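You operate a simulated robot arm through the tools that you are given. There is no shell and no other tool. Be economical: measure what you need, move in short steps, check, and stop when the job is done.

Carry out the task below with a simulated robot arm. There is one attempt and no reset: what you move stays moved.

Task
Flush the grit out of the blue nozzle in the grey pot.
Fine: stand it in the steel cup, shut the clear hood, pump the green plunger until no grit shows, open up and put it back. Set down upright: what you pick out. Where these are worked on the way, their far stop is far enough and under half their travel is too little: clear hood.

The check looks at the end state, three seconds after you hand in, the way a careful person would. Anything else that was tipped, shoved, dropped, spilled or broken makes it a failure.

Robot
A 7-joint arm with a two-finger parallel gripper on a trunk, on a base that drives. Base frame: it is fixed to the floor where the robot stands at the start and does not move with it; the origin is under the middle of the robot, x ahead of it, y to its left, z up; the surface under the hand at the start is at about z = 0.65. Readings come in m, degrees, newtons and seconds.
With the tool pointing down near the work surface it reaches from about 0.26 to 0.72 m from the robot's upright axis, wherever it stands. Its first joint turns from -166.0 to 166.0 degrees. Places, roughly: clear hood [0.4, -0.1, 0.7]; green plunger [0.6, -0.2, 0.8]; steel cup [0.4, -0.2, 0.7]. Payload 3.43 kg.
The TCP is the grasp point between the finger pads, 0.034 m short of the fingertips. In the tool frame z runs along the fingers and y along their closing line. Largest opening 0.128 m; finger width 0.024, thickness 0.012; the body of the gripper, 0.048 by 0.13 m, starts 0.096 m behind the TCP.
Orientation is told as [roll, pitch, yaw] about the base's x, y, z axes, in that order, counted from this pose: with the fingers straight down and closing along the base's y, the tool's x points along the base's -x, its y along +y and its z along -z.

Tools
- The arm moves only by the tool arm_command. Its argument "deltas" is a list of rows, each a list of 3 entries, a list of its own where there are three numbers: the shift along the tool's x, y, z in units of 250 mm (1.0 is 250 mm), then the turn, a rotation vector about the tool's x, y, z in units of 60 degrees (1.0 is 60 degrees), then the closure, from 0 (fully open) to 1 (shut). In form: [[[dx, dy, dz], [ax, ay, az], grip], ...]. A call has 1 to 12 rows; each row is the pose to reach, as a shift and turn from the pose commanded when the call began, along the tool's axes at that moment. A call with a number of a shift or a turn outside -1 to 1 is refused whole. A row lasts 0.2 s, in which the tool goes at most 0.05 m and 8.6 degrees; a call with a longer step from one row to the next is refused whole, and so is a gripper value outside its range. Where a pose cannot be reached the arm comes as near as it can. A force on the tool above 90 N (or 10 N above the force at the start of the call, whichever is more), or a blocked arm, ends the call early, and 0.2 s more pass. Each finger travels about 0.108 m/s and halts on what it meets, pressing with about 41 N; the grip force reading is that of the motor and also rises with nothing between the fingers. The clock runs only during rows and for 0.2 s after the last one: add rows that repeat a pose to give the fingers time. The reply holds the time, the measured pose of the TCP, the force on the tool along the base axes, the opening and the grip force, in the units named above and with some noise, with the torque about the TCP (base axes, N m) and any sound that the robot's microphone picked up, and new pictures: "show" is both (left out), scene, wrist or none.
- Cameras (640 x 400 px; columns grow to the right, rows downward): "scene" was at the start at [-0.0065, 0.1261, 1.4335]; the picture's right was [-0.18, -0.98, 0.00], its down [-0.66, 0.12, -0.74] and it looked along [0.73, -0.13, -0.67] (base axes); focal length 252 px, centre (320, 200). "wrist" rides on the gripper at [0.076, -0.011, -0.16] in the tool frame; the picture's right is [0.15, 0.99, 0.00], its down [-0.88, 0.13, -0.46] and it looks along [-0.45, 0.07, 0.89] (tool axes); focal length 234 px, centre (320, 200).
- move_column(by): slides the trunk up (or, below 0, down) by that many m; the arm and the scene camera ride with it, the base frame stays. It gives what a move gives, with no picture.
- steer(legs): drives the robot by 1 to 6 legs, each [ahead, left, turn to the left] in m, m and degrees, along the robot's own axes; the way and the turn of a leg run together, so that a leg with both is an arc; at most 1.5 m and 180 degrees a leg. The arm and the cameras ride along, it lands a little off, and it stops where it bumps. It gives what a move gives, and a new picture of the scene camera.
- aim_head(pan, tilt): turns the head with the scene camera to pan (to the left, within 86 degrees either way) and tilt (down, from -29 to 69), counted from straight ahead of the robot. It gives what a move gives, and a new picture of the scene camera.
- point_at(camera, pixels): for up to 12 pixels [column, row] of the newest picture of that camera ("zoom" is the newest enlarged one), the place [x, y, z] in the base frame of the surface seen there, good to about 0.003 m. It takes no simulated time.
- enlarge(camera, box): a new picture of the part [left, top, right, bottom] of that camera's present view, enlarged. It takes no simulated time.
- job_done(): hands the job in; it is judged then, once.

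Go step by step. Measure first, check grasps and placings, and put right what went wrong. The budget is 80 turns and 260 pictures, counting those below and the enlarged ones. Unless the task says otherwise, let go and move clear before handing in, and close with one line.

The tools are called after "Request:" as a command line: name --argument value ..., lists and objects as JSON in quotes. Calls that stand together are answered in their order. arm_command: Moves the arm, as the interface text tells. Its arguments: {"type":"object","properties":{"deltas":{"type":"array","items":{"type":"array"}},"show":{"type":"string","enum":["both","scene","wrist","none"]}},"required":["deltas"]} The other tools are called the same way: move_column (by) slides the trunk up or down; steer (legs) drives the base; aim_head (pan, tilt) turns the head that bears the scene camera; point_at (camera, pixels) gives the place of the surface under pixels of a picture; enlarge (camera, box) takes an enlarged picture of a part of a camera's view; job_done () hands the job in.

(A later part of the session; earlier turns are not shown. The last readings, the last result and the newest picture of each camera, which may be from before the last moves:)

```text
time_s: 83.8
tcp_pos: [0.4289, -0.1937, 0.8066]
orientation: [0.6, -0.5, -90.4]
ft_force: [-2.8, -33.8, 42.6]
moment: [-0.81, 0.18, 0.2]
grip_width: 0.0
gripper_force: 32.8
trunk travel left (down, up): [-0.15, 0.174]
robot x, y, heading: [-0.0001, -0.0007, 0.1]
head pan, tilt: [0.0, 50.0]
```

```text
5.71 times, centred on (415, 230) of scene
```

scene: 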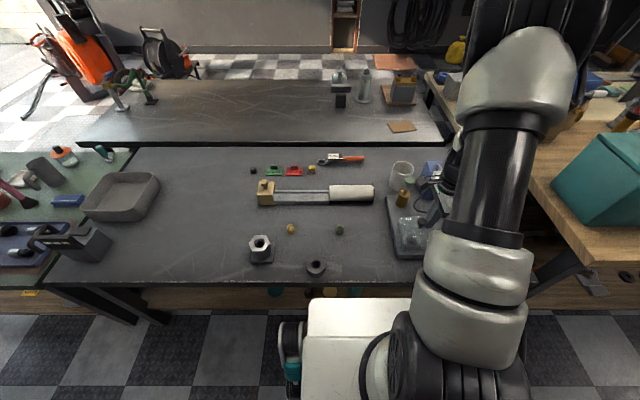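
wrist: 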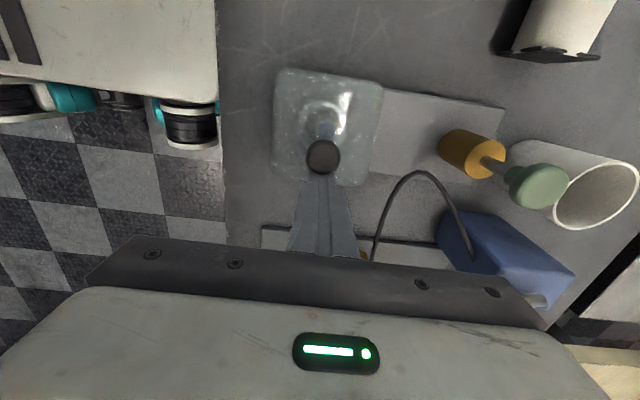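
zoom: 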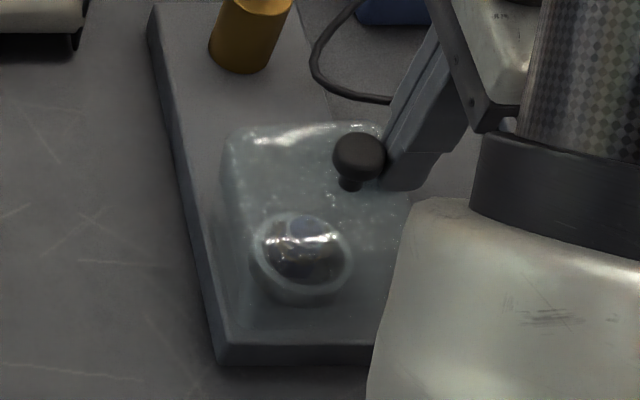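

It met firm resistance, 43 N with tips at 0.773. I will lift off and check that the top is level.

Request:
arm_command --deltas '[[[0, 0, -0.05], [0, 0, 0], 1], [[0, 0, -0.2], [0, 0, 0], 1], [[0, 0, -0.38], [0, 0, 0], 1], [[0.1, 0.1, -0.45], [0, 0, 0], 1], [[0.2, 0.25, -0.45], [0, 0, 0], 1], [[0.2, 0.25, -0.45], [0, 0, 0], 1]]'

Request:
enlarge --camera "wrist" --box '[210, 80, 350, 200]'

Request:
enlarge --camera "scene" --box '[385, 195, 445, 265]'

```text
time_s: 85.2
tcp_pos: [0.4908, -0.1344, 0.9152]
orientation: [0.0, 0.0, -89.9]
ft_force: [0.5, -0.8, 0.3]
moment: [0.02, 0.01, 0.02]
grip_width: 0.0
gripper_force: 33.5
trunk travel left (down, up): [-0.15, 0.174]
robot x, y, heading: [-0.0026, 0.0049, 0.2]
head pan, tilt: [0.0, 50.0]
```

scene: 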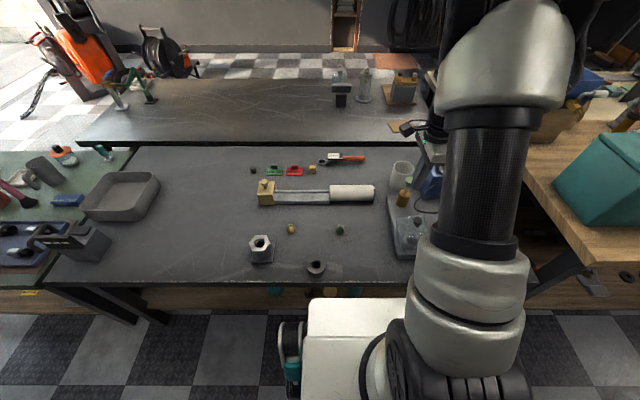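
wrist: 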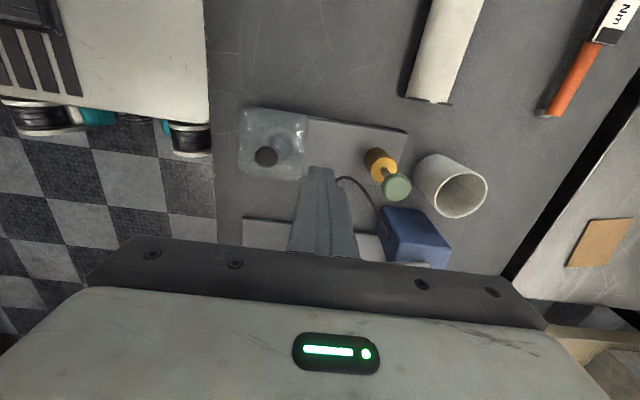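

```text
3.33 times, centred on (280, 140) of wrist
```

zoom: 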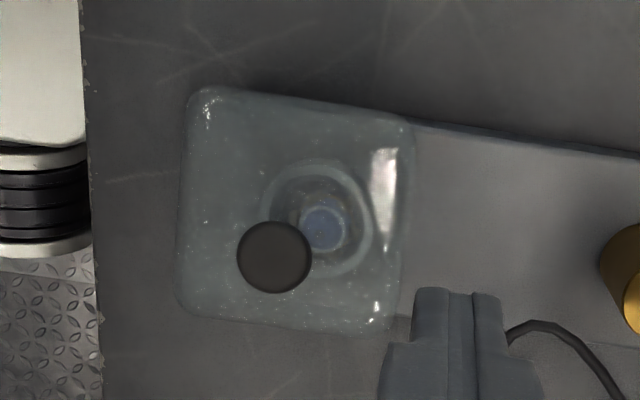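

```text
5.71 times, centred on (415, 230) of scene
```

zoom: 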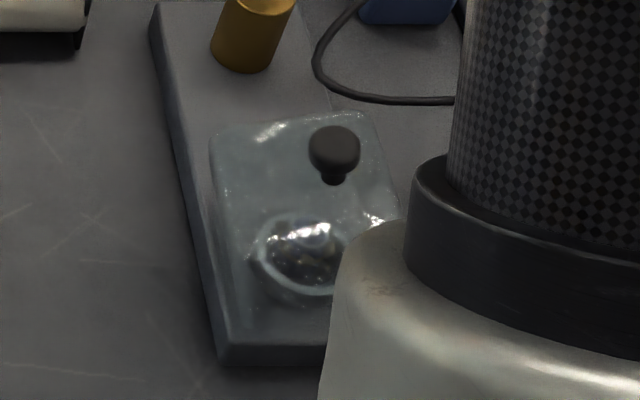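

Request:
point_at --camera "wrist" --pixels '[[265, 157], [250, 112], [295, 119], [252, 160], [255, 170], [290, 172], [285, 175], [245, 135], [300, 150]]'

Request:
point_at --camera "zoom" --pixels '[[333, 145], [230, 135], [360, 125], [270, 130], [300, 185], [235, 195], [380, 190], [335, 180]]'

```text
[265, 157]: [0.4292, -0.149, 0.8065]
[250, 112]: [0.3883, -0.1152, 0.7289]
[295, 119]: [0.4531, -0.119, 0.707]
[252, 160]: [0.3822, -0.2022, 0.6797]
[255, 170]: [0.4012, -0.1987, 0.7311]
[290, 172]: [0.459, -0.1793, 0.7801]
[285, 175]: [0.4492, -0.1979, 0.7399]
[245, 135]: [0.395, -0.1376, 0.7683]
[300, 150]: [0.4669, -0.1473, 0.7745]
```

```text
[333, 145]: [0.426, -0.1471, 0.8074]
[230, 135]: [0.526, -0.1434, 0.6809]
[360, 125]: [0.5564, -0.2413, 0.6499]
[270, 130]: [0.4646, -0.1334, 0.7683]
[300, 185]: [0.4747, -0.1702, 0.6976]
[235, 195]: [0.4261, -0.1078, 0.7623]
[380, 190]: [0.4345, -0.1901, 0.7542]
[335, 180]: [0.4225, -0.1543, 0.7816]
```

The top still slopes by about 13°, so the hood swung back after I let go. I will press on the far corner clear of the knob, harder, and listen for a catch.

Request:
arm_command --deltas '[[[-0.1, -0.136, 0], [0, 0, 0], 1], [[-0.2, -0.136, 0.1], [0, 0, 0], 1], [[-0.2, -0.136, 0.25], [0, 0, 0], 1], [[-0.2, -0.136, 0.35], [0, 0, 0], 1], [[-0.2, -0.136, 0.4], [0, 0, 0], 1], [[-0.2, -0.136, 0.43], [0, 0, 0], 1], [[-0.2, -0.136, 0.45], [0, 0, 0], 1], [[-0.2, -0.136, 0.47], [0, 0, 0], 1], [[-0.2, -0.136, 0.47], [0, 0, 0], 1]]'

Request:
enlarge --camera "wrist" --box '[210, 60, 350, 180]'

```text
time_s: 87.2
tcp_pos: [0.4578, -0.1825, 0.7953]
orientation: [-0.2, 0.0, -89.7]
ft_force: [0.2, -0.8, -0.1]
moment: [0.03, 0.03, -0.02]
grip_width: 0.0
gripper_force: 32.7
trunk travel left (down, up): [-0.15, 0.174]
robot x, y, heading: [0.0019, -0.0011, 0.1]
head pan, tilt: [0.0, 50.0]
```

scene: 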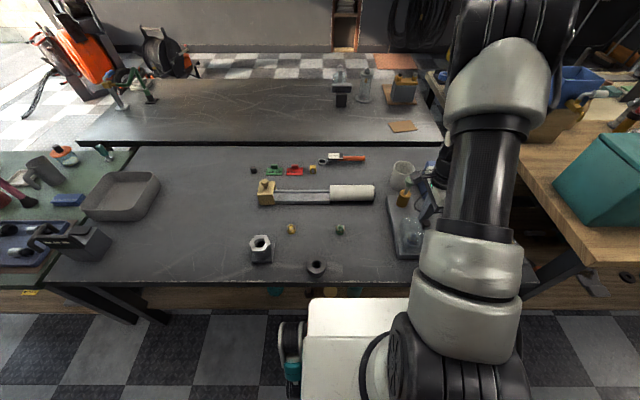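
wrist: 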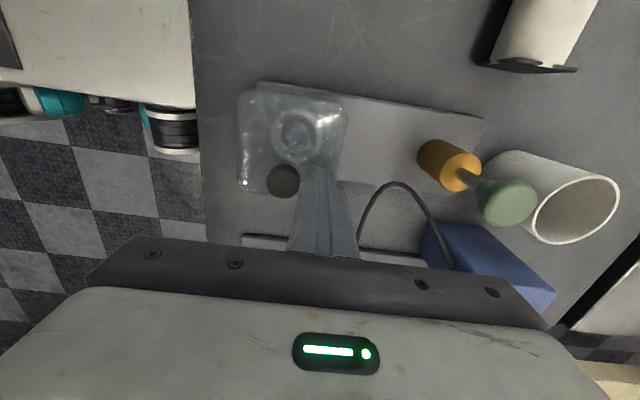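

```text
3.33 times, centred on (280, 120) of wrist
```

zoom: 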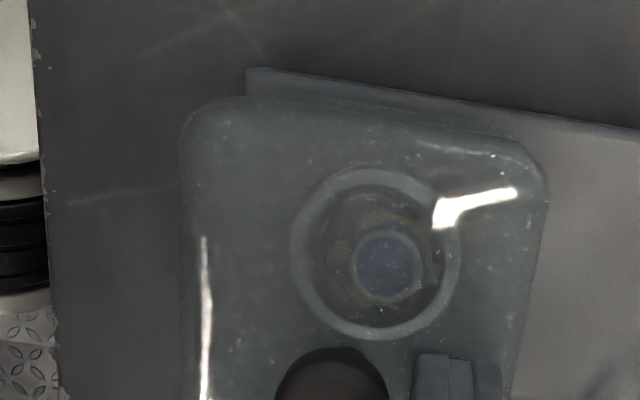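

The corner went down to 0.761 with no resistance, so the hinge is simply frictional and not yet at its stop. I will keep pressing in small steps.

Request:
arm_command --deltas '[[[0, 0, 0.016], [0, 0, 0], 1], [[0, 0, 0.032], [0, 0, 0], 1], [[0, 0, 0.048], [0, 0, 0], 1], [[0, 0, 0.056], [0, 0, 0], 1], [[0, 0, 0.056], [0, 0, 0], 1]]' --show "wrist"

```text
time_s: 88.1
tcp_pos: [0.4569, -0.1849, 0.7943]
orientation: [0.6, 0.2, -89.9]
ft_force: [-19.8, 9.4, 59.4]
moment: [1.06, 0.74, 0.21]
grip_width: 0.0
gripper_force: 33.3
trunk travel left (down, up): [-0.15, 0.174]
robot x, y, heading: [0.0041, 0.0055, 0.0]
head pan, tilt: [0.0, 50.0]
stopped in row 4: the force on the tool passed its limit at 94 N (the readings are from after the stop); the commanded pose is now the measured one
```

wrist: 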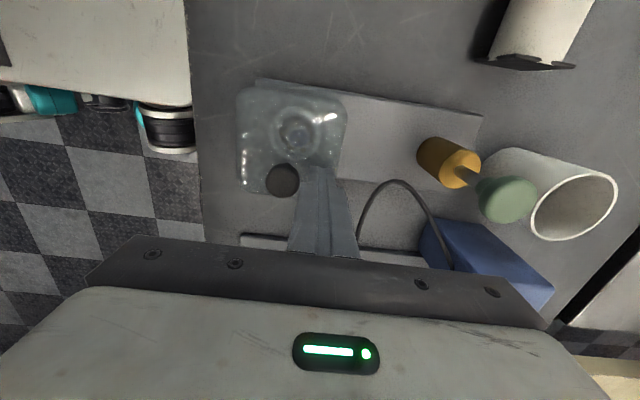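

A solid stop was reached with tips at 0.760. I will lift off and measure the level again.

Request:
arm_command --deltas '[[[0, 0, -0.03], [0, 0, 0], 1], [[0, 0, -0.2], [0, 0, 0], 1], [[0, 0, -0.38], [0, 0, 0], 1], [[0.1, 0.1, -0.45], [0, 0, 0], 1], [[0.2, 0.18, -0.45], [0, 0, 0], 1], [[0.2, 0.18, -0.45], [0, 0, 0], 1]]'

Request:
enlarge --camera "wrist" --box '[210, 80, 350, 200]'

Request:
enlarge --camera "scene" --box '[385, 195, 445, 265]'

Request:
point_at --camera "wrist" --pixels '[[265, 157], [255, 115], [290, 122], [252, 140], [245, 155], [290, 172], [298, 165], [245, 135], [300, 140]]'

```text
time_s: 89.5
tcp_pos: [0.5041, -0.1346, 0.9041]
orientation: [0.3, 0.0, -90.0]
ft_force: [0.3, 0.9, -0.1]
moment: [-0.02, -0.05, -0.03]
grip_width: 0.0
gripper_force: 33.1
trunk travel left (down, up): [-0.15, 0.174]
robot x, y, heading: [0.0017, 0.002, 0.1]
head pan, tilt: [0.0, 50.0]
```

scene: 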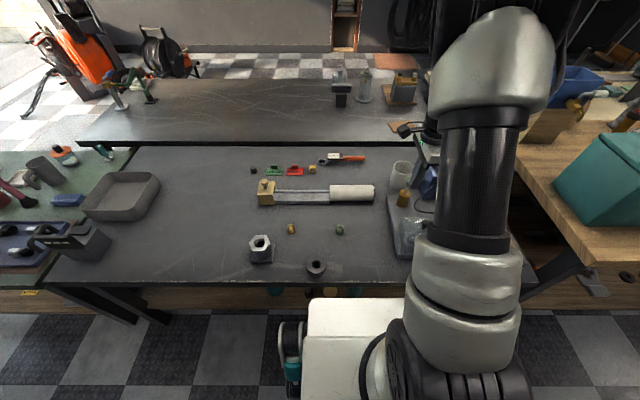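
wrist: 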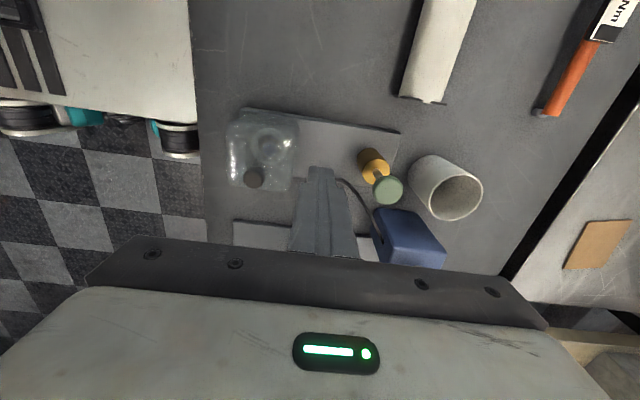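

```text
3.33 times, centred on (280, 140) of wrist
```

zoom: 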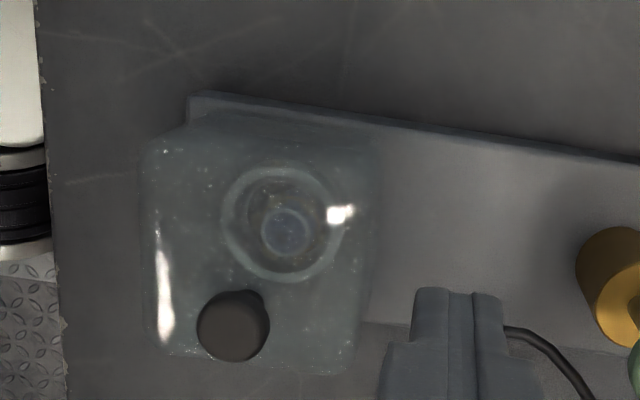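

```text
5.71 times, centred on (415, 230) of scene
```

zoom: 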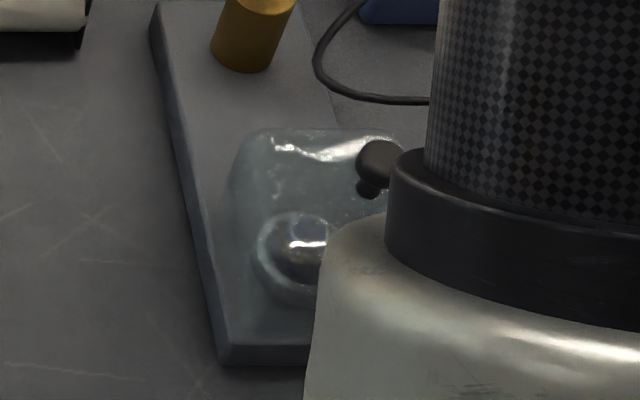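

```text
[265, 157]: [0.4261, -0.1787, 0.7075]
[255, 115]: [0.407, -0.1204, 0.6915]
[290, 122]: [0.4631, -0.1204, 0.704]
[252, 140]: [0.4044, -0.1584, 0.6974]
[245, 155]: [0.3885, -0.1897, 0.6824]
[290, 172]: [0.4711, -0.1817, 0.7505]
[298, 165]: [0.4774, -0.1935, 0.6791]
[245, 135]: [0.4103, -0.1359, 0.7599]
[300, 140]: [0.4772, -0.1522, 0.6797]
```

Request:
point_at --camera "wrist" --pixels '[[253, 176], [240, 125], [280, 125], [285, 150], [275, 172], [240, 165], [287, 186], [245, 184], [262, 160], [270, 118]]'

Request:
enlarge --camera "wrist" --box '[250, 115, 300, 155]'

```text
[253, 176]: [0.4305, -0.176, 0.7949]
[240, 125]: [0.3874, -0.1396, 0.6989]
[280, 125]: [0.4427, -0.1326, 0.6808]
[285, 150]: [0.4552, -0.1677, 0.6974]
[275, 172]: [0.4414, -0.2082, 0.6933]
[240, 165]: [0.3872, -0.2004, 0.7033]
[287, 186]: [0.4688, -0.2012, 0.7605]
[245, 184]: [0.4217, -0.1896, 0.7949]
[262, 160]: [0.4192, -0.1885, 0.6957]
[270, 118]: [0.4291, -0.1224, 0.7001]
```

```text
10.00 times, centred on (275, 135) of wrist
```

zoom: 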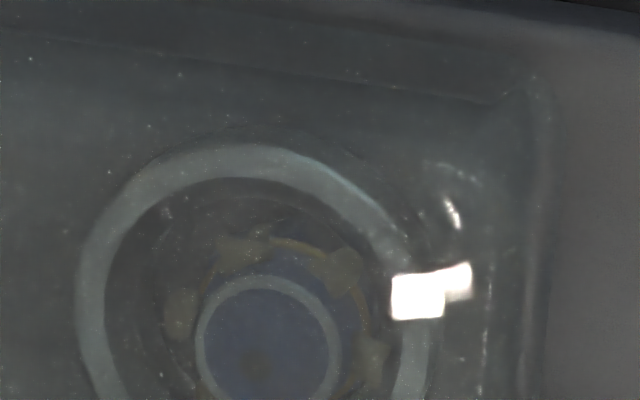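

The knob top is now level at z 0.795 at (0.43,-0.178), so the hood is fully shut. Grit still shows, so I will pump again.

Request:
arm_command --deltas '[[[-0.06, 0.18, 0], [0, 0, 0], 1], [[-0.118, 0.36, 0.05], [0, 0, 0], 1], [[-0.118, 0.36, 0.144], [0, 0, 0], 1], [[-0.118, 0.36, 0.29], [0, 0, 0], 1], [[-0.118, 0.36, 0.406], [0, 0, 0], 1], [[-0.118, 0.36, 0.406], [0, 0, 0], 1], [[-0.118, 0.36, 0.26], [0, 0, 0], 1], [[-0.118, 0.36, 0.144], [0, 0, 0], 1], [[-0.118, 0.36, 0.144], [0, 0, 0], 1]]' --show "wrist"

Request:
enlarge --camera "wrist" --box '[160, 80, 240, 150]'

```text
time_s: 91.5
tcp_pos: [0.5944, -0.1662, 0.8671]
orientation: [0.3, 0.0, -89.8]
ft_force: [0.3, 0.4, -0.1]
moment: [-0.02, 0.0, 0.02]
grip_width: 0.0001
gripper_force: 33.2
trunk travel left (down, up): [-0.15, 0.174]
robot x, y, heading: [0.0014, 0.0003, 0.0]
head pan, tilt: [0.0, 50.0]
```

wrist: 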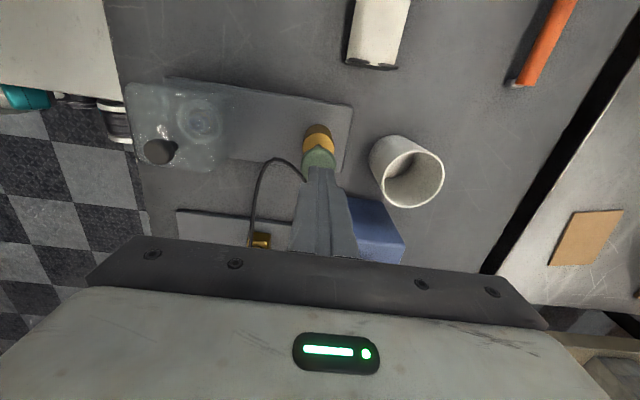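

```text
5.71 times, centred on (200, 115) of wrist
```

zoom: 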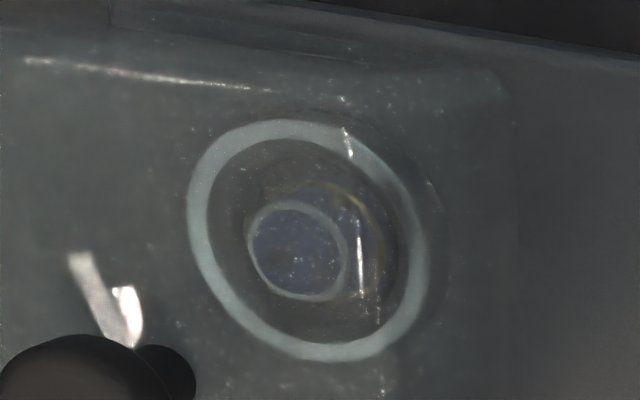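

One stroke with the hood fully shut already cleared much of the grit, and the gold collar now shows clean on the right. I will pump two more strokes.

Request:
arm_command --deltas '[[[0, 0, 0.15], [0, 0, 0], 1], [[0, 0, 0.262], [0, 0, 0], 1], [[0, 0, 0.262], [0, 0, 0], 1], [[0, 0, 0.262], [0, 0, 0], 1], [[0, 0, 0.12], [0, 0, 0], 1], [[0, 0, 0.0], [0, 0, 0], 1], [[0, 0, 0.15], [0, 0, 0], 1], [[0, 0, 0.262], [0, 0, 0], 1], [[0, 0, 0.262], [0, 0, 0], 1], [[0, 0, 0.262], [0, 0, 0], 1], [[0, 0, 0.12], [0, 0, 0], 1], [[0, 0, 0.0], [0, 0, 0], 1]]' --show "wrist"

Request:
enlarge --camera "wrist" --box '[170, 90, 230, 140]'

```text
time_s: 94.1
tcp_pos: [0.5933, -0.1642, 0.8664]
orientation: [0.3, 0.0, -89.8]
ft_force: [0.7, -0.1, -1.0]
moment: [0.01, 0.01, -0.02]
grip_width: 0.0002
gripper_force: 33.4
trunk travel left (down, up): [-0.15, 0.174]
robot x, y, heading: [-0.0017, 0.0032, -0.2]
head pan, tilt: [0.0, 50.0]
```

wrist: 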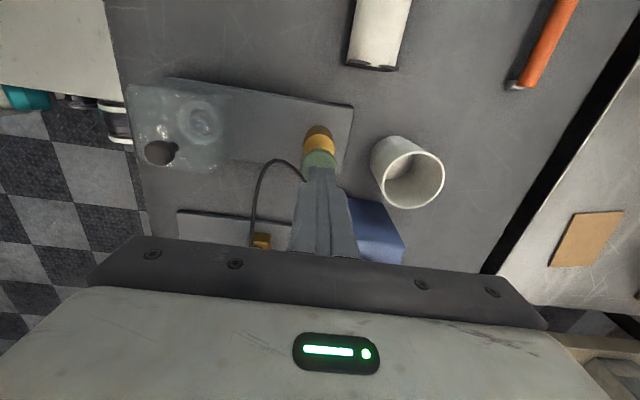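

```text
8.00 times, centred on (200, 115) of wrist
```

zoom: 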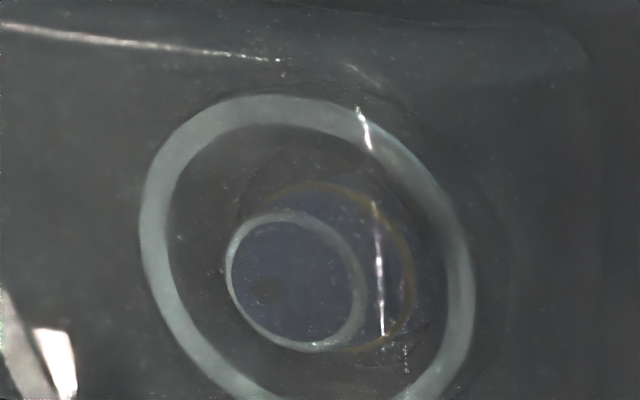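

The collar is clean all around in this view. I will give one last stroke for pieces on the hidden side, then rise and go over the knob with open fingers.

Request:
arm_command --deltas '[[[0, 0, 0.15], [0, 0, 0], 1], [[0, 0, 0.262], [0, 0, 0], 1], [[0, 0, 0.262], [0, 0, 0], 1], [[0, 0, 0.1], [0, 0, 0], 1], [[0, 0, 0.0], [0, 0, 0], 1], [[0, 0, -0.1], [0, 0, 0], 1], [[-0.02, -0.18, -0.1], [0, 0, 0], 0.9], [[-0.04, -0.36, -0.1], [0, 0, 0], 0.8], [[-0.055, -0.54, -0.1], [0, 0, 0], 0.7], [[-0.055, -0.652, -0.1], [0, 0, 0], 0.6], [[-0.055, -0.652, -0.1], [0, 0, 0], 0.6]]'

Request:
enlarge --camera "wrist" --box '[260, 80, 380, 180]'

```text
time_s: 96.5
tcp_pos: [0.431, -0.1781, 0.8918]
orientation: [0.4, 0.0, -89.7]
ft_force: [0.6, -0.3, -0.2]
moment: [-0.01, 0.03, 0.01]
grip_width: 0.0512
gripper_force: 0.0
trunk travel left (down, up): [-0.15, 0.174]
robot x, y, heading: [0.0029, 0.0009, 0.2]
head pan, tilt: [0.0, 50.0]
```

scene: 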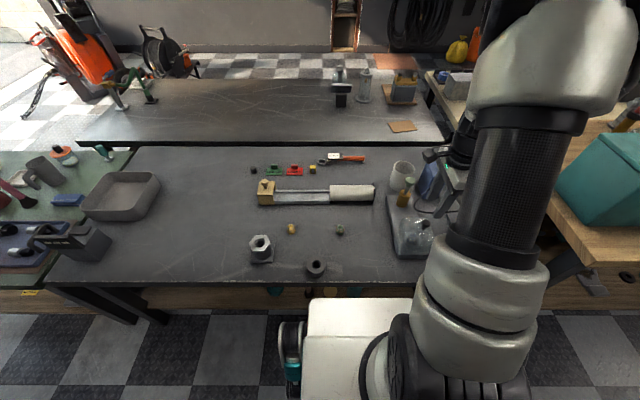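
wrist: 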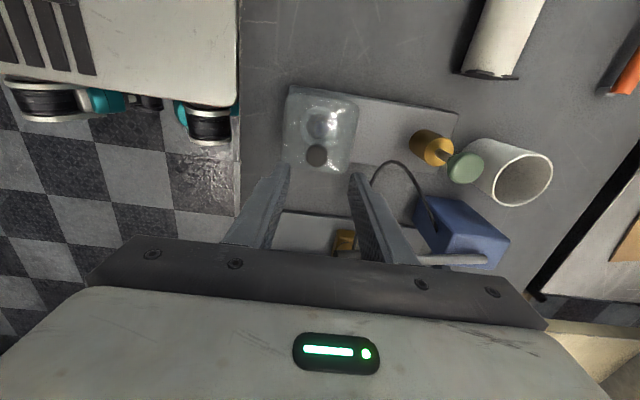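

```text
4.00 times, centred on (320, 130) of wrist
```

zoom: 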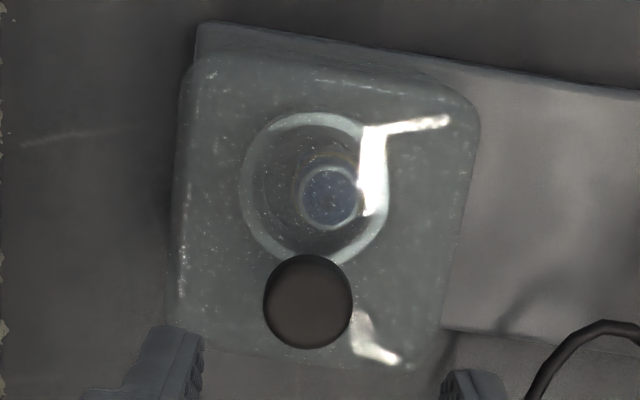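

Request:
point_at --camera "zoom" --pixels '[[308, 300], [270, 300], [345, 300], [308, 262], [308, 340]]'

```text
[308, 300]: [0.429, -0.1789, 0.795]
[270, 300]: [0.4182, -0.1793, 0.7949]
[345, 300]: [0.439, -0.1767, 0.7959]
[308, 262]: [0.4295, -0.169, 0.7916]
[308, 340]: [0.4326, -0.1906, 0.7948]
```

No grit shows through the hood, and the knob is centred at (0.429,-0.179) with its top at 0.795. I will descend and grip it.

Request:
arm_command --deltas '[[[-0.003, -0.007, 0.15], [0, 0, 0], 0.6], [[-0.003, -0.007, 0.28], [0, 0, 0], 0.6], [[-0.003, -0.007, 0.331], [0, 0, 0], 0.6], [[-0.003, -0.007, 0.331], [0, 0, 0], 0.7], [[-0.003, -0.007, 0.331], [0, 0, 0], 0.85], [[-0.003, -0.007, 0.331], [0, 0, 0], 1], [[-0.003, -0.007, 0.331], [0, 0, 0], 1]]' --show "wrist"

```text
time_s: 98.1
tcp_pos: [0.4277, -0.1811, 0.8086]
orientation: [0.2, 0.1, -89.9]
ft_force: [-14.9, -0.4, -1.9]
moment: [-0.24, 0.38, 0.01]
grip_width: 0.025
gripper_force: 45.4
trunk travel left (down, up): [-0.15, 0.174]
robot x, y, heading: [-0.0001, 0.0037, 0.1]
head pan, tilt: [0.0, 50.0]
```

wrist: 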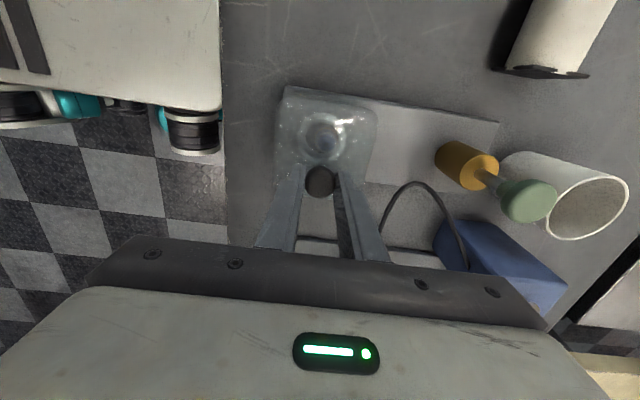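

The knob is gripped. I will swing the hood back open along the arc.

Request:
arm_command --deltas '[[[0.062, 0, -0.027], [0, 0, 0], 1], [[0.126, 0, -0.046], [0, 0, 0], 1], [[0.192, 0, -0.056], [0, 0, 0], 1], [[0.26, 0, -0.057], [0, 0, 0], 1], [[0.326, 0, -0.05], [0, 0, 0], 1], [[0.392, 0, -0.033], [0, 0, 0], 1], [[0.454, 0, -0.009], [0, 0, 0], 1], [[0.513, 0, 0.024], [0, 0, 0], 1], [[0.567, 0, 0.064], [0, 0, 0], 1], [[0.615, 0, 0.11], [0, 0, 0], 1], [[0.657, 0, 0.162], [0, 0, 0], 1], [[0.69, 0, 0.215], [0, 0, 0], 1]]'

Request:
enlarge --camera "scene" --box '[350, 180, 440, 270]'

```text
time_s: 100.7
tcp_pos: [0.4275, -0.0036, 0.7548]
orientation: [0.3, 0.2, -89.7]
ft_force: [-17.7, 16.2, 18.0]
moment: [-1.0, 0.19, -0.31]
grip_width: 0.0234
gripper_force: 44.7
trunk travel left (down, up): [-0.15, 0.174]
robot x, y, heading: [0.0002, 0.002, 0.2]
head pan, tilt: [0.0, 50.0]
```

scene: 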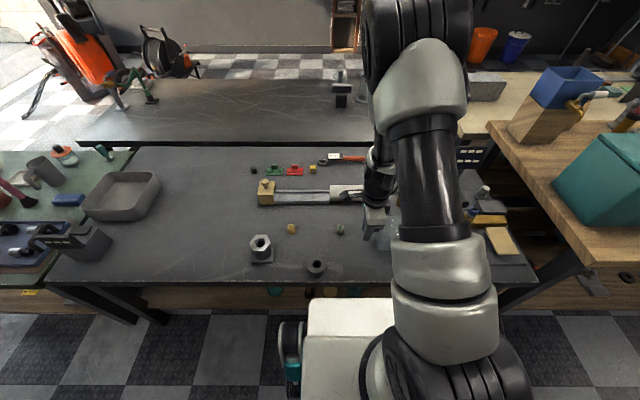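
wrist: 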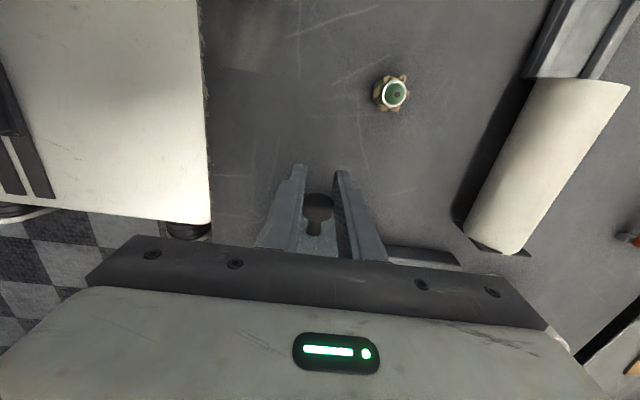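

```text
4.44 times, centred on (395, 225) of scene
```

zoom: 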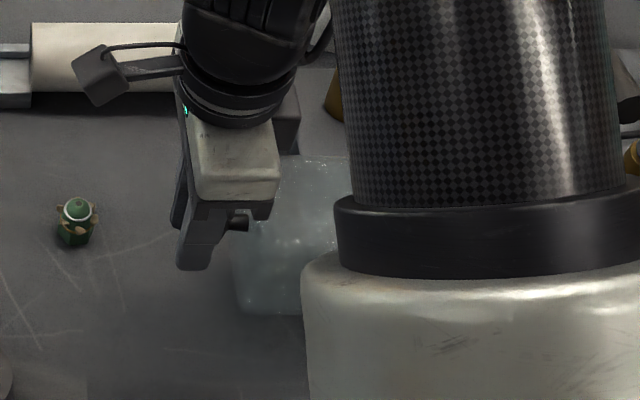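

The hood is nearly open, but the knob slipped a bit in the grip. I will release, rise and look at where it stands.

Request:
arm_command --deltas '[[[0, 0, 0], [0, 0, 0], 0.85], [[0, 0, 0], [0, 0, 0], 0.7], [[0, 0, 0], [0, 0, 0], 0.6], [[0, 0, -0.12], [0, 0, 0], 0.6], [[0, 0, -0.3], [0, 0, 0], 0.6], [[0, 0, -0.5], [0, 0, 0], 0.6], [[0, 0, -0.5], [0, 0, 0], 0.6]]'

Request:
enlarge --camera "wrist" --box '[260, 80, 400, 240]'

Request:
enlarge --camera "scene" --box '[350, 190, 430, 270]'

```text
time_s: 102.3
tcp_pos: [0.4272, -0.009, 0.8798]
orientation: [0.3, 0.0, -89.9]
ft_force: [-1.0, 0.4, -0.7]
moment: [0.01, -0.01, 0.0]
grip_width: 0.0513
gripper_force: 0.1
trunk travel left (down, up): [-0.15, 0.174]
robot x, y, heading: [-0.0023, 0.0037, 0.2]
head pan, tilt: [0.0, 50.0]
```

scene: 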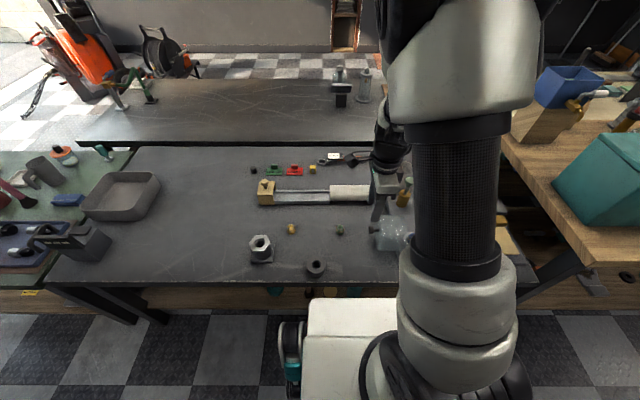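
wrist: 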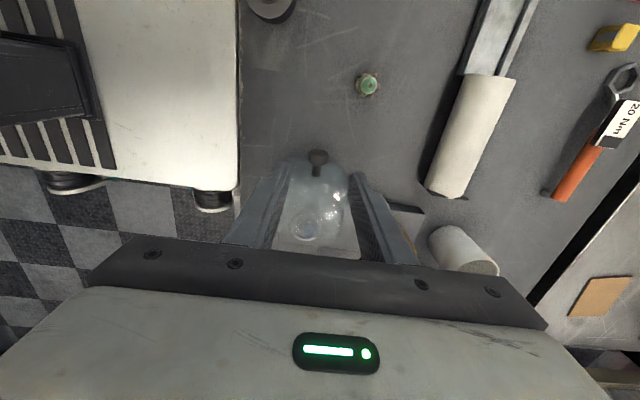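

```text
2.50 times, centred on (330, 160) of wrist
```

zoom: 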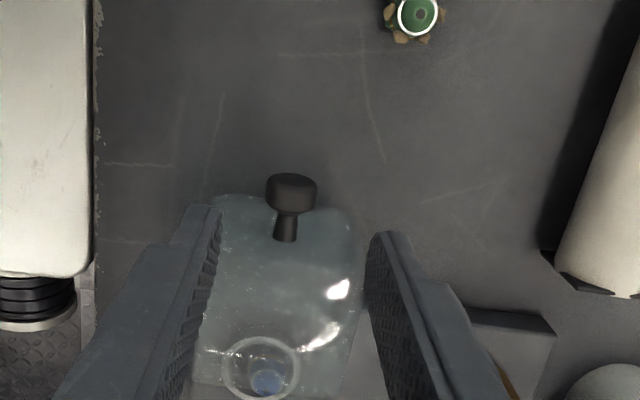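

```text
5.00 times, centred on (390, 230) of scene
```

zoom: 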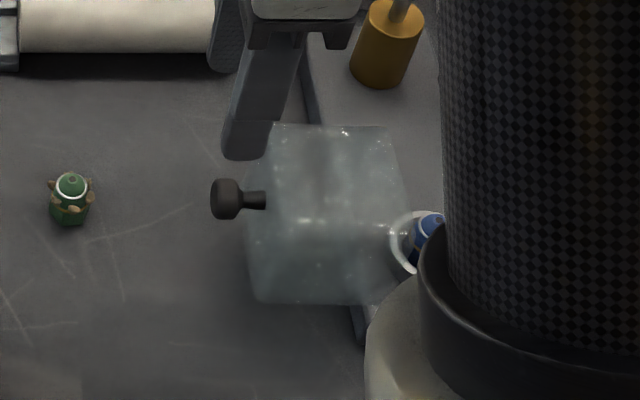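

The hood stands about 15° short of its former open place. I will measure the knob before pressing it down.

Request:
point_at --camera "wrist" --pixels '[[318, 155], [318, 161], [315, 172], [345, 180]]'

Request:
point_at --camera "zoom" --pixels '[[225, 198], [222, 190], [255, 200], [320, 135], [260, 190], [395, 140]]'

```text
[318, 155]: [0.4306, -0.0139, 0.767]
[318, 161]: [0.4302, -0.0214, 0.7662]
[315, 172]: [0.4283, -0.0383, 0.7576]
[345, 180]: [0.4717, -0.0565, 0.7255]
```

```text
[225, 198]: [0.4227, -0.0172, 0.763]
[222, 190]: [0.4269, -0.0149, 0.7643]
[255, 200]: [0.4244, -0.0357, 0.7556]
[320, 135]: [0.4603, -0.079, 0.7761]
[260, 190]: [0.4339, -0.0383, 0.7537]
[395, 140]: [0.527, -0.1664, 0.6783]
```

The knob is at y -0.017 with its top at 0.767; it began with its top at 0.7415. I will press it down gently with closed fingers to that height.

Request:
arm_command --deltas '[[[0, 0.008, 0], [0, 0, 0], 0.8], [[0, 0.008, 0.05], [0, 0, 0], 1], [[0, 0.008, 0.1], [0, 0, 0], 1], [[0, 0.008, 0.2], [0, 0, 0], 1], [[0, 0.008, 0.28], [0, 0, 0], 1], [[0, 0.008, 0.32], [0, 0, 0], 1], [[0, 0.008, 0.36], [0, 0, 0], 1], [[0, 0.008, 0.39], [0, 0, 0], 1], [[0, 0.008, 0.413], [0, 0, 0], 1], [[0, 0.008, 0.413], [0, 0, 0], 1]]' --show "none"

Request:
arm_command --deltas '[[[0, 0, -0.1], [0, 0, 0], 1], [[0, 0, -0.25], [0, 0, 0], 1], [[0, 0, -0.42], [0, 0, 0], 0.8], [[0, 0, -0.42], [0, 0, 0], 0.65]]'

Request:
enlarge --camera "scene" --box '[350, 190, 430, 270]'

```text
time_s: 104.5
tcp_pos: [0.4317, -0.0075, 0.7762]
orientation: [0.3, 0.0, -89.7]
ft_force: [0.7, -0.3, -0.1]
moment: [-0.01, 0.01, 0.01]
grip_width: 0.0001
gripper_force: 33.5
trunk travel left (down, up): [-0.15, 0.174]
robot x, y, heading: [0.0004, 0.0036, 0.1]
head pan, tilt: [0.0, 50.0]
```

```text
time_s: 105.5
tcp_pos: [0.4312, -0.0089, 0.8825]
orientation: [0.3, 0.0, -89.8]
ft_force: [0.7, 0.0, -0.7]
moment: [0.02, 0.0, -0.01]
grip_width: 0.0449
gripper_force: 0.1
trunk travel left (down, up): [-0.15, 0.174]
robot x, y, heading: [0.0003, -0.0005, -0.1]
head pan, tilt: [0.0, 50.0]
```

scene: 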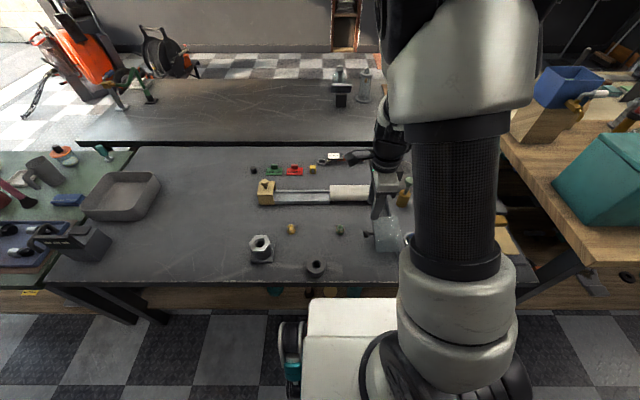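
wrist: 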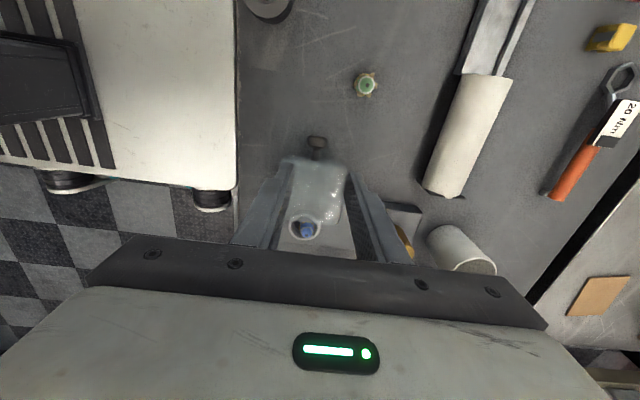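

```text
5.00 times, centred on (390, 230) of scene
```

zoom: 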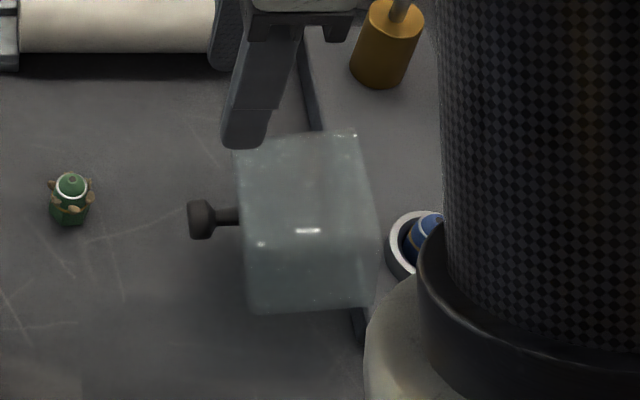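

The hood is back at its open place and a clean-looking blue nozzle shows in the cup. I will turn the tool back and look at the nozzle from over the cup.

Request:
arm_command --deltas '[[[-0.09, -0.01, -0.03], [0, 0, -0.142], 0.65], [[-0.18, -0.01, -0.03], [0, 0, -0.284], 0.65], [[-0.27, -0.01, -0.03], [0, 0, -0.426], 0.65], [[-0.36, -0.01, -0.03], [0, 0, -0.568], 0.65], [[-0.45, -0.01, -0.03], [0, 0, -0.71], 0.65], [[-0.54, -0.01, -0.03], [0, 0, -0.852], 0.65], [[-0.625, -0.01, -0.03], [0, 0, -0.99], 0.65], [[-0.625, -0.01, -0.03], [0, 0, -0.99], 0.65]]' --show "none"

Request:
arm_command --deltas '[[[0, 0, 0], [0, 0, -0.13], 0.65], [[0, 0, 0], [0, 0, -0.26], 0.65], [[0, 0, 0], [0, 0, -0.39], 0.65], [[0, 0, 0], [0, 0, -0.507], 0.65], [[0, 0, 0], [0, 0, -0.507], 0.65]]'

Request:
enlarge --camera "wrist" --box '[290, 100, 350, 160]'

Request:
enlarge --camera "scene" --box '[395, 220, 427, 252]'

```text
time_s: 107.3
tcp_pos: [0.4295, -0.1641, 0.8896]
orientation: [0.3, -0.3, -30.4]
ft_force: [-0.2, 0.0, 0.2]
moment: [-0.01, 0.02, 0.0]
grip_width: 0.0451
gripper_force: 0.1
trunk travel left (down, up): [-0.15, 0.174]
robot x, y, heading: [0.0003, 0.0033, 0.0]
head pan, tilt: [0.0, 50.0]
```

```text
time_s: 108.5
tcp_pos: [0.4286, -0.163, 0.8894]
orientation: [0.0, -0.4, 0.2]
ft_force: [0.9, 0.2, 0.7]
moment: [0.0, 0.03, 0.0]
grip_width: 0.0446
gripper_force: 0.1
trunk travel left (down, up): [-0.15, 0.174]
robot x, y, heading: [-0.0029, -0.0009, -0.0]
head pan, tilt: [0.0, 50.0]
```

scene: 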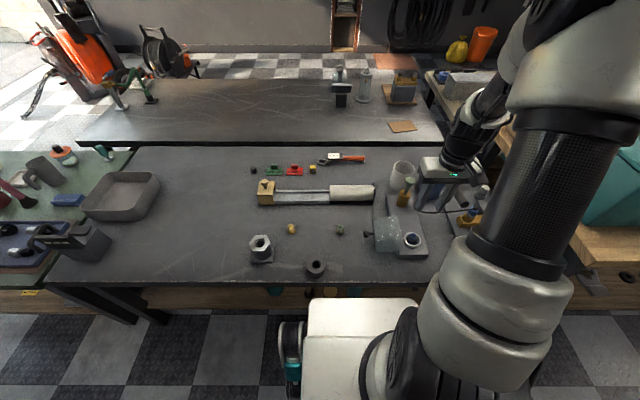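
wrist: 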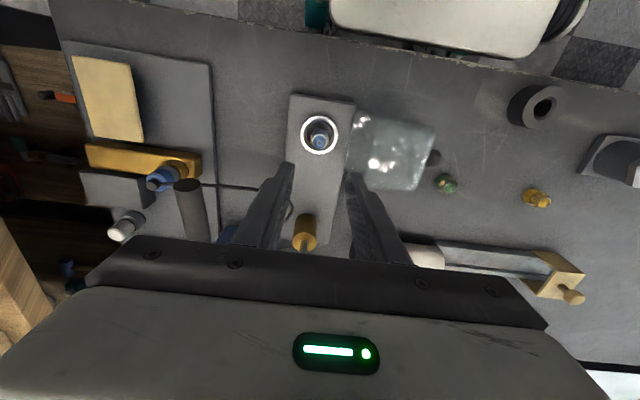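

```text
6.67 times, centred on (320, 130) of wrist
```

zoom: 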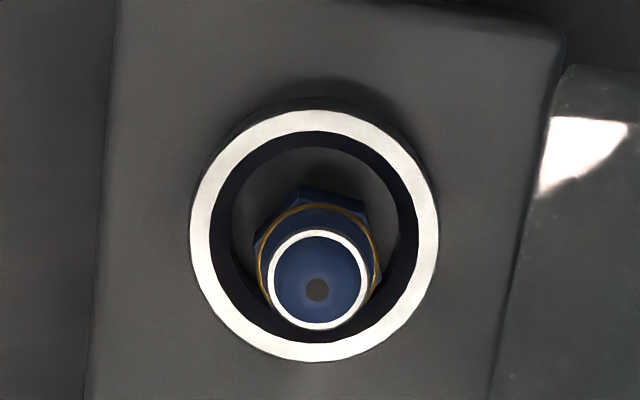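

```text
12.50 times, centred on (411, 236) of scene
```

zoom: 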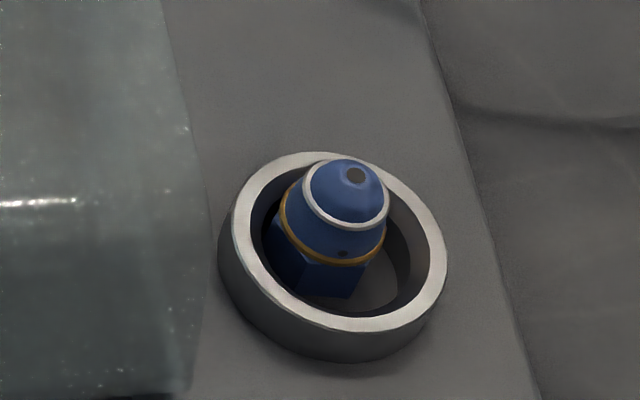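

The nozzle is clean and upright. I will measure it for the pick-up.

Request:
point_at --camera "wrist" --pixels '[[320, 143], [316, 139], [324, 139], [320, 136], [320, 149]]'

Request:
point_at --camera "zoom" --pixels '[[345, 170], [345, 195], [340, 240], [300, 290]]'

```text
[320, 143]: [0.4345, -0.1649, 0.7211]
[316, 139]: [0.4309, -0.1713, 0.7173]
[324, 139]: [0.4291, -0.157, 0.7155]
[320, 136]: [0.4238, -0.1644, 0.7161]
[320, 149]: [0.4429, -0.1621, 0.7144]
```

```text
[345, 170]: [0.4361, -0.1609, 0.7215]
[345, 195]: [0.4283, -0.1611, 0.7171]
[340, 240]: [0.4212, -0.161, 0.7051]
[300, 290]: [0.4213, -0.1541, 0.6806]
```

The nozzle is at (0.433,-0.164) with its top at 0.722. I will descend with tips just above the rim and grip it.

Request:
arm_command --deltas '[[[-0.016, -0.004, 0.15], [0, 0, 0], 0.65], [[-0.016, -0.004, 0.3], [0, 0, 0], 0.65], [[-0.016, -0.004, 0.45], [0, 0, 0], 0.65], [[-0.016, -0.004, 0.56], [0, 0, 0], 0.65], [[-0.016, -0.004, 0.614], [0, 0, 0], 0.65], [[-0.016, -0.004, 0.614], [0, 0, 0], 0.75], [[-0.016, -0.004, 0.614], [0, 0, 0], 0.85], [[-0.016, -0.004, 0.614], [0, 0, 0], 1], [[-0.016, -0.004, 0.614], [0, 0, 0], 1]]' --show "wrist"

Request:
enlarge --camera "wrist" --box '[260, 110, 380, 210]'

```text
time_s: 110.5
tcp_pos: [0.4332, -0.1651, 0.7348]
orientation: [0.0, -0.4, -0.1]
ft_force: [0.0, -0.4, -0.3]
moment: [-0.02, 0.01, -0.02]
grip_width: 0.0217
gripper_force: 41.0
trunk travel left (down, up): [-0.15, 0.174]
robot x, y, heading: [0.0028, 0.0025, 0.1]
head pan, tilt: [0.0, 50.0]
```

wrist: 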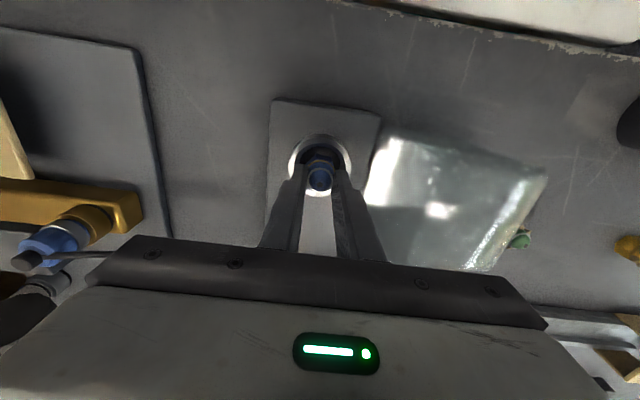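

```text
4.00 times, centred on (320, 160) of wrist
```

zoom: 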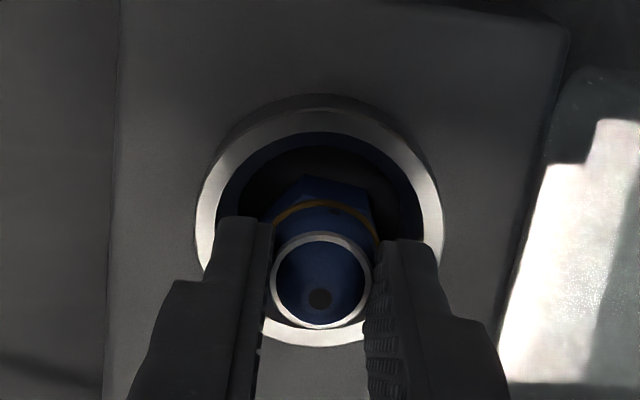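

The clean nozzle is gripped. I will lift it and carry it back over the hood toward its old place.

Request:
arm_command --deltas '[[[0, 0, -0.1], [0, 0, 0], 1], [[0, 0, -0.28], [0, 0, 0], 1], [[0, 0, -0.46], [0, 0, 0], 1], [[0, 0, -0.58], [0, 0, 0], 1], [[-0.03, 0.16, -0.58], [0, 0, 0], 1], [[-0.06, 0.33, -0.58], [0, 0, 0], 1], [[-0.09, 0.5, -0.58], [0, 0, 0], 1], [[-0.12, 0.67, -0.58], [0, 0, 0], 1], [[-0.15, 0.84, -0.58], [0, 0, 0], 1], [[-0.18, 1.0, -0.58], [0, 0, 0], 1], [[-0.18, 1.0, -0.58], [0, 0, 0], 1]]'

Request:
enlarge --camera "scene" --box '[270, 170, 430, 280]'

```text
time_s: 112.9
tcp_pos: [0.4771, 0.0869, 0.8822]
orientation: [0.1, -0.3, 0.1]
ft_force: [-0.1, 0.0, -1.3]
moment: [-0.06, -0.02, -0.01]
grip_width: 0.0217
gripper_force: 41.8
trunk travel left (down, up): [-0.15, 0.174]
robot x, y, heading: [0.0032, 0.0053, -0.0]
head pan, tilt: [0.0, 50.0]
```

scene: 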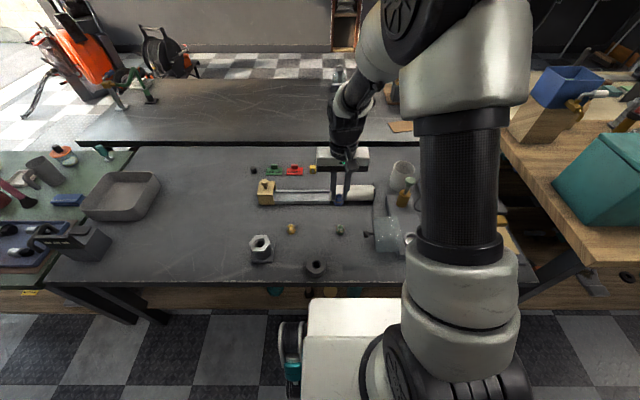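
wrist: 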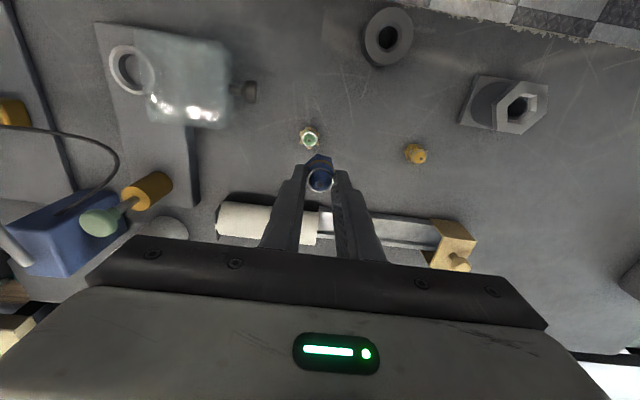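

```text
3.64 times, centred on (350, 225) of scene
```

zoom: 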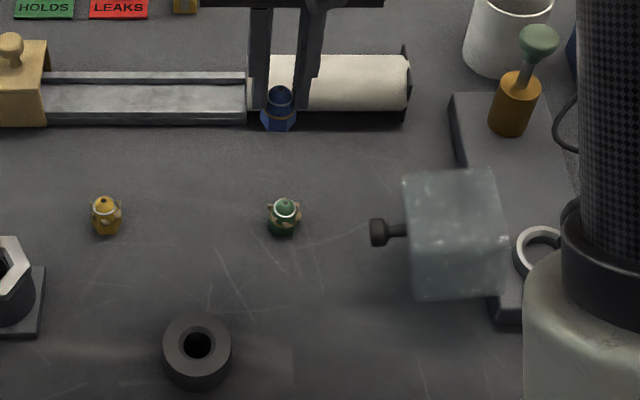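

The nozzle is held upright. I will move to (0.478,0.1635) and lower it to just above the bench.

Request:
arm_command --deltas '[[[-0.003, 0.16, 0], [0, 0, 0], 1], [[-0.003, 0.306, 0], [0, 0, 0], 1], [[-0.003, 0.306, 0.15], [0, 0, 0], 1], [[-0.003, 0.306, 0.32], [0, 0, 0], 1], [[-0.003, 0.306, 0.48], [0, 0, 0], 1], [[-0.003, 0.306, 0.6], [0, 0, 0], 1], [[-0.003, 0.306, 0.67], [0, 0, 0], 1], [[-0.003, 0.306, 0.695], [0, 0, 0], 1], [[-0.003, 0.306, 0.695], [0, 0, 0], 1]]' --show "none"

Request:
arm_command --deltas '[[[0, 0, 0.006], [0, 0, 0], 1], [[0, 0, 0.012], [0, 0, 0], 1], [[0, 0, 0.016], [0, 0, 0], 1], [[0, 0, 0.016], [0, 0, 0], 1]]'

Request:
enlarge --camera "scene" --box '[280, 190, 350, 260]'

```text
time_s: 114.9
tcp_pos: [0.4809, 0.1614, 0.7063]
orientation: [0.0, -0.3, -0.1]
ft_force: [0.1, -0.7, -0.2]
moment: [0.02, 0.01, -0.02]
grip_width: 0.021
gripper_force: 40.8
trunk travel left (down, up): [-0.15, 0.174]
robot x, y, heading: [0.0023, 0.0012, 0.2]
head pan, tilt: [0.0, 50.0]
```

```text
time_s: 115.9
tcp_pos: [0.4798, 0.1611, 0.7045]
orientation: [0.1, -0.6, 0.0]
ft_force: [-7.0, -2.6, 40.1]
moment: [-0.2, 0.52, 0.02]
grip_width: 0.0213
gripper_force: 41.1
trunk travel left (down, up): [-0.15, 0.174]
robot x, y, heading: [-0.0026, 0.0026, 0.2]
head pan, tilt: [0.0, 50.0]
```

scene: 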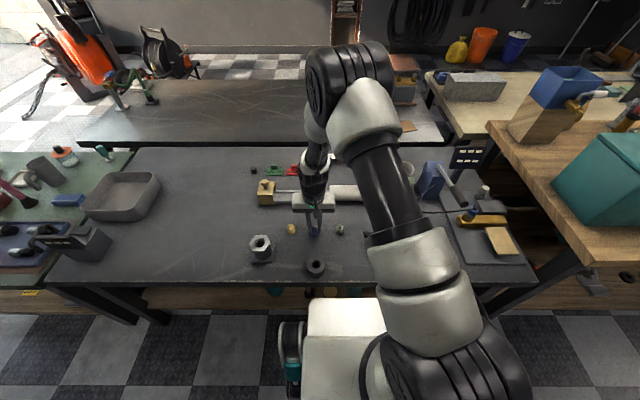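
wrist: 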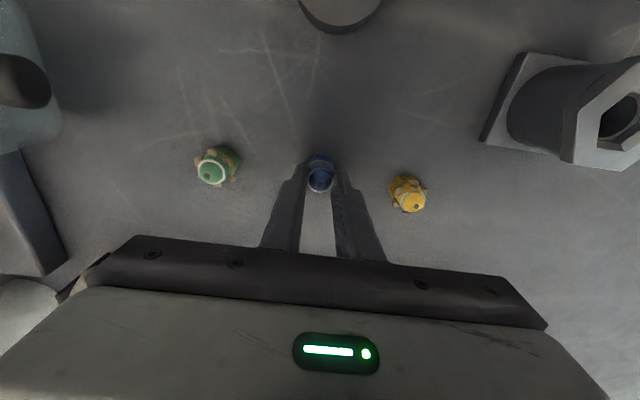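

```text
5.71 times, centred on (315, 225) of scene
```

zoom: 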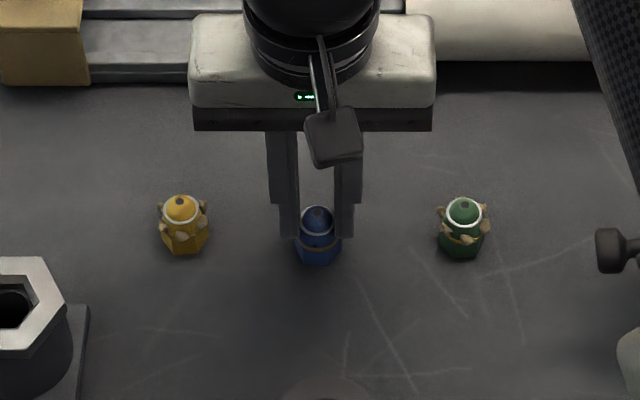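

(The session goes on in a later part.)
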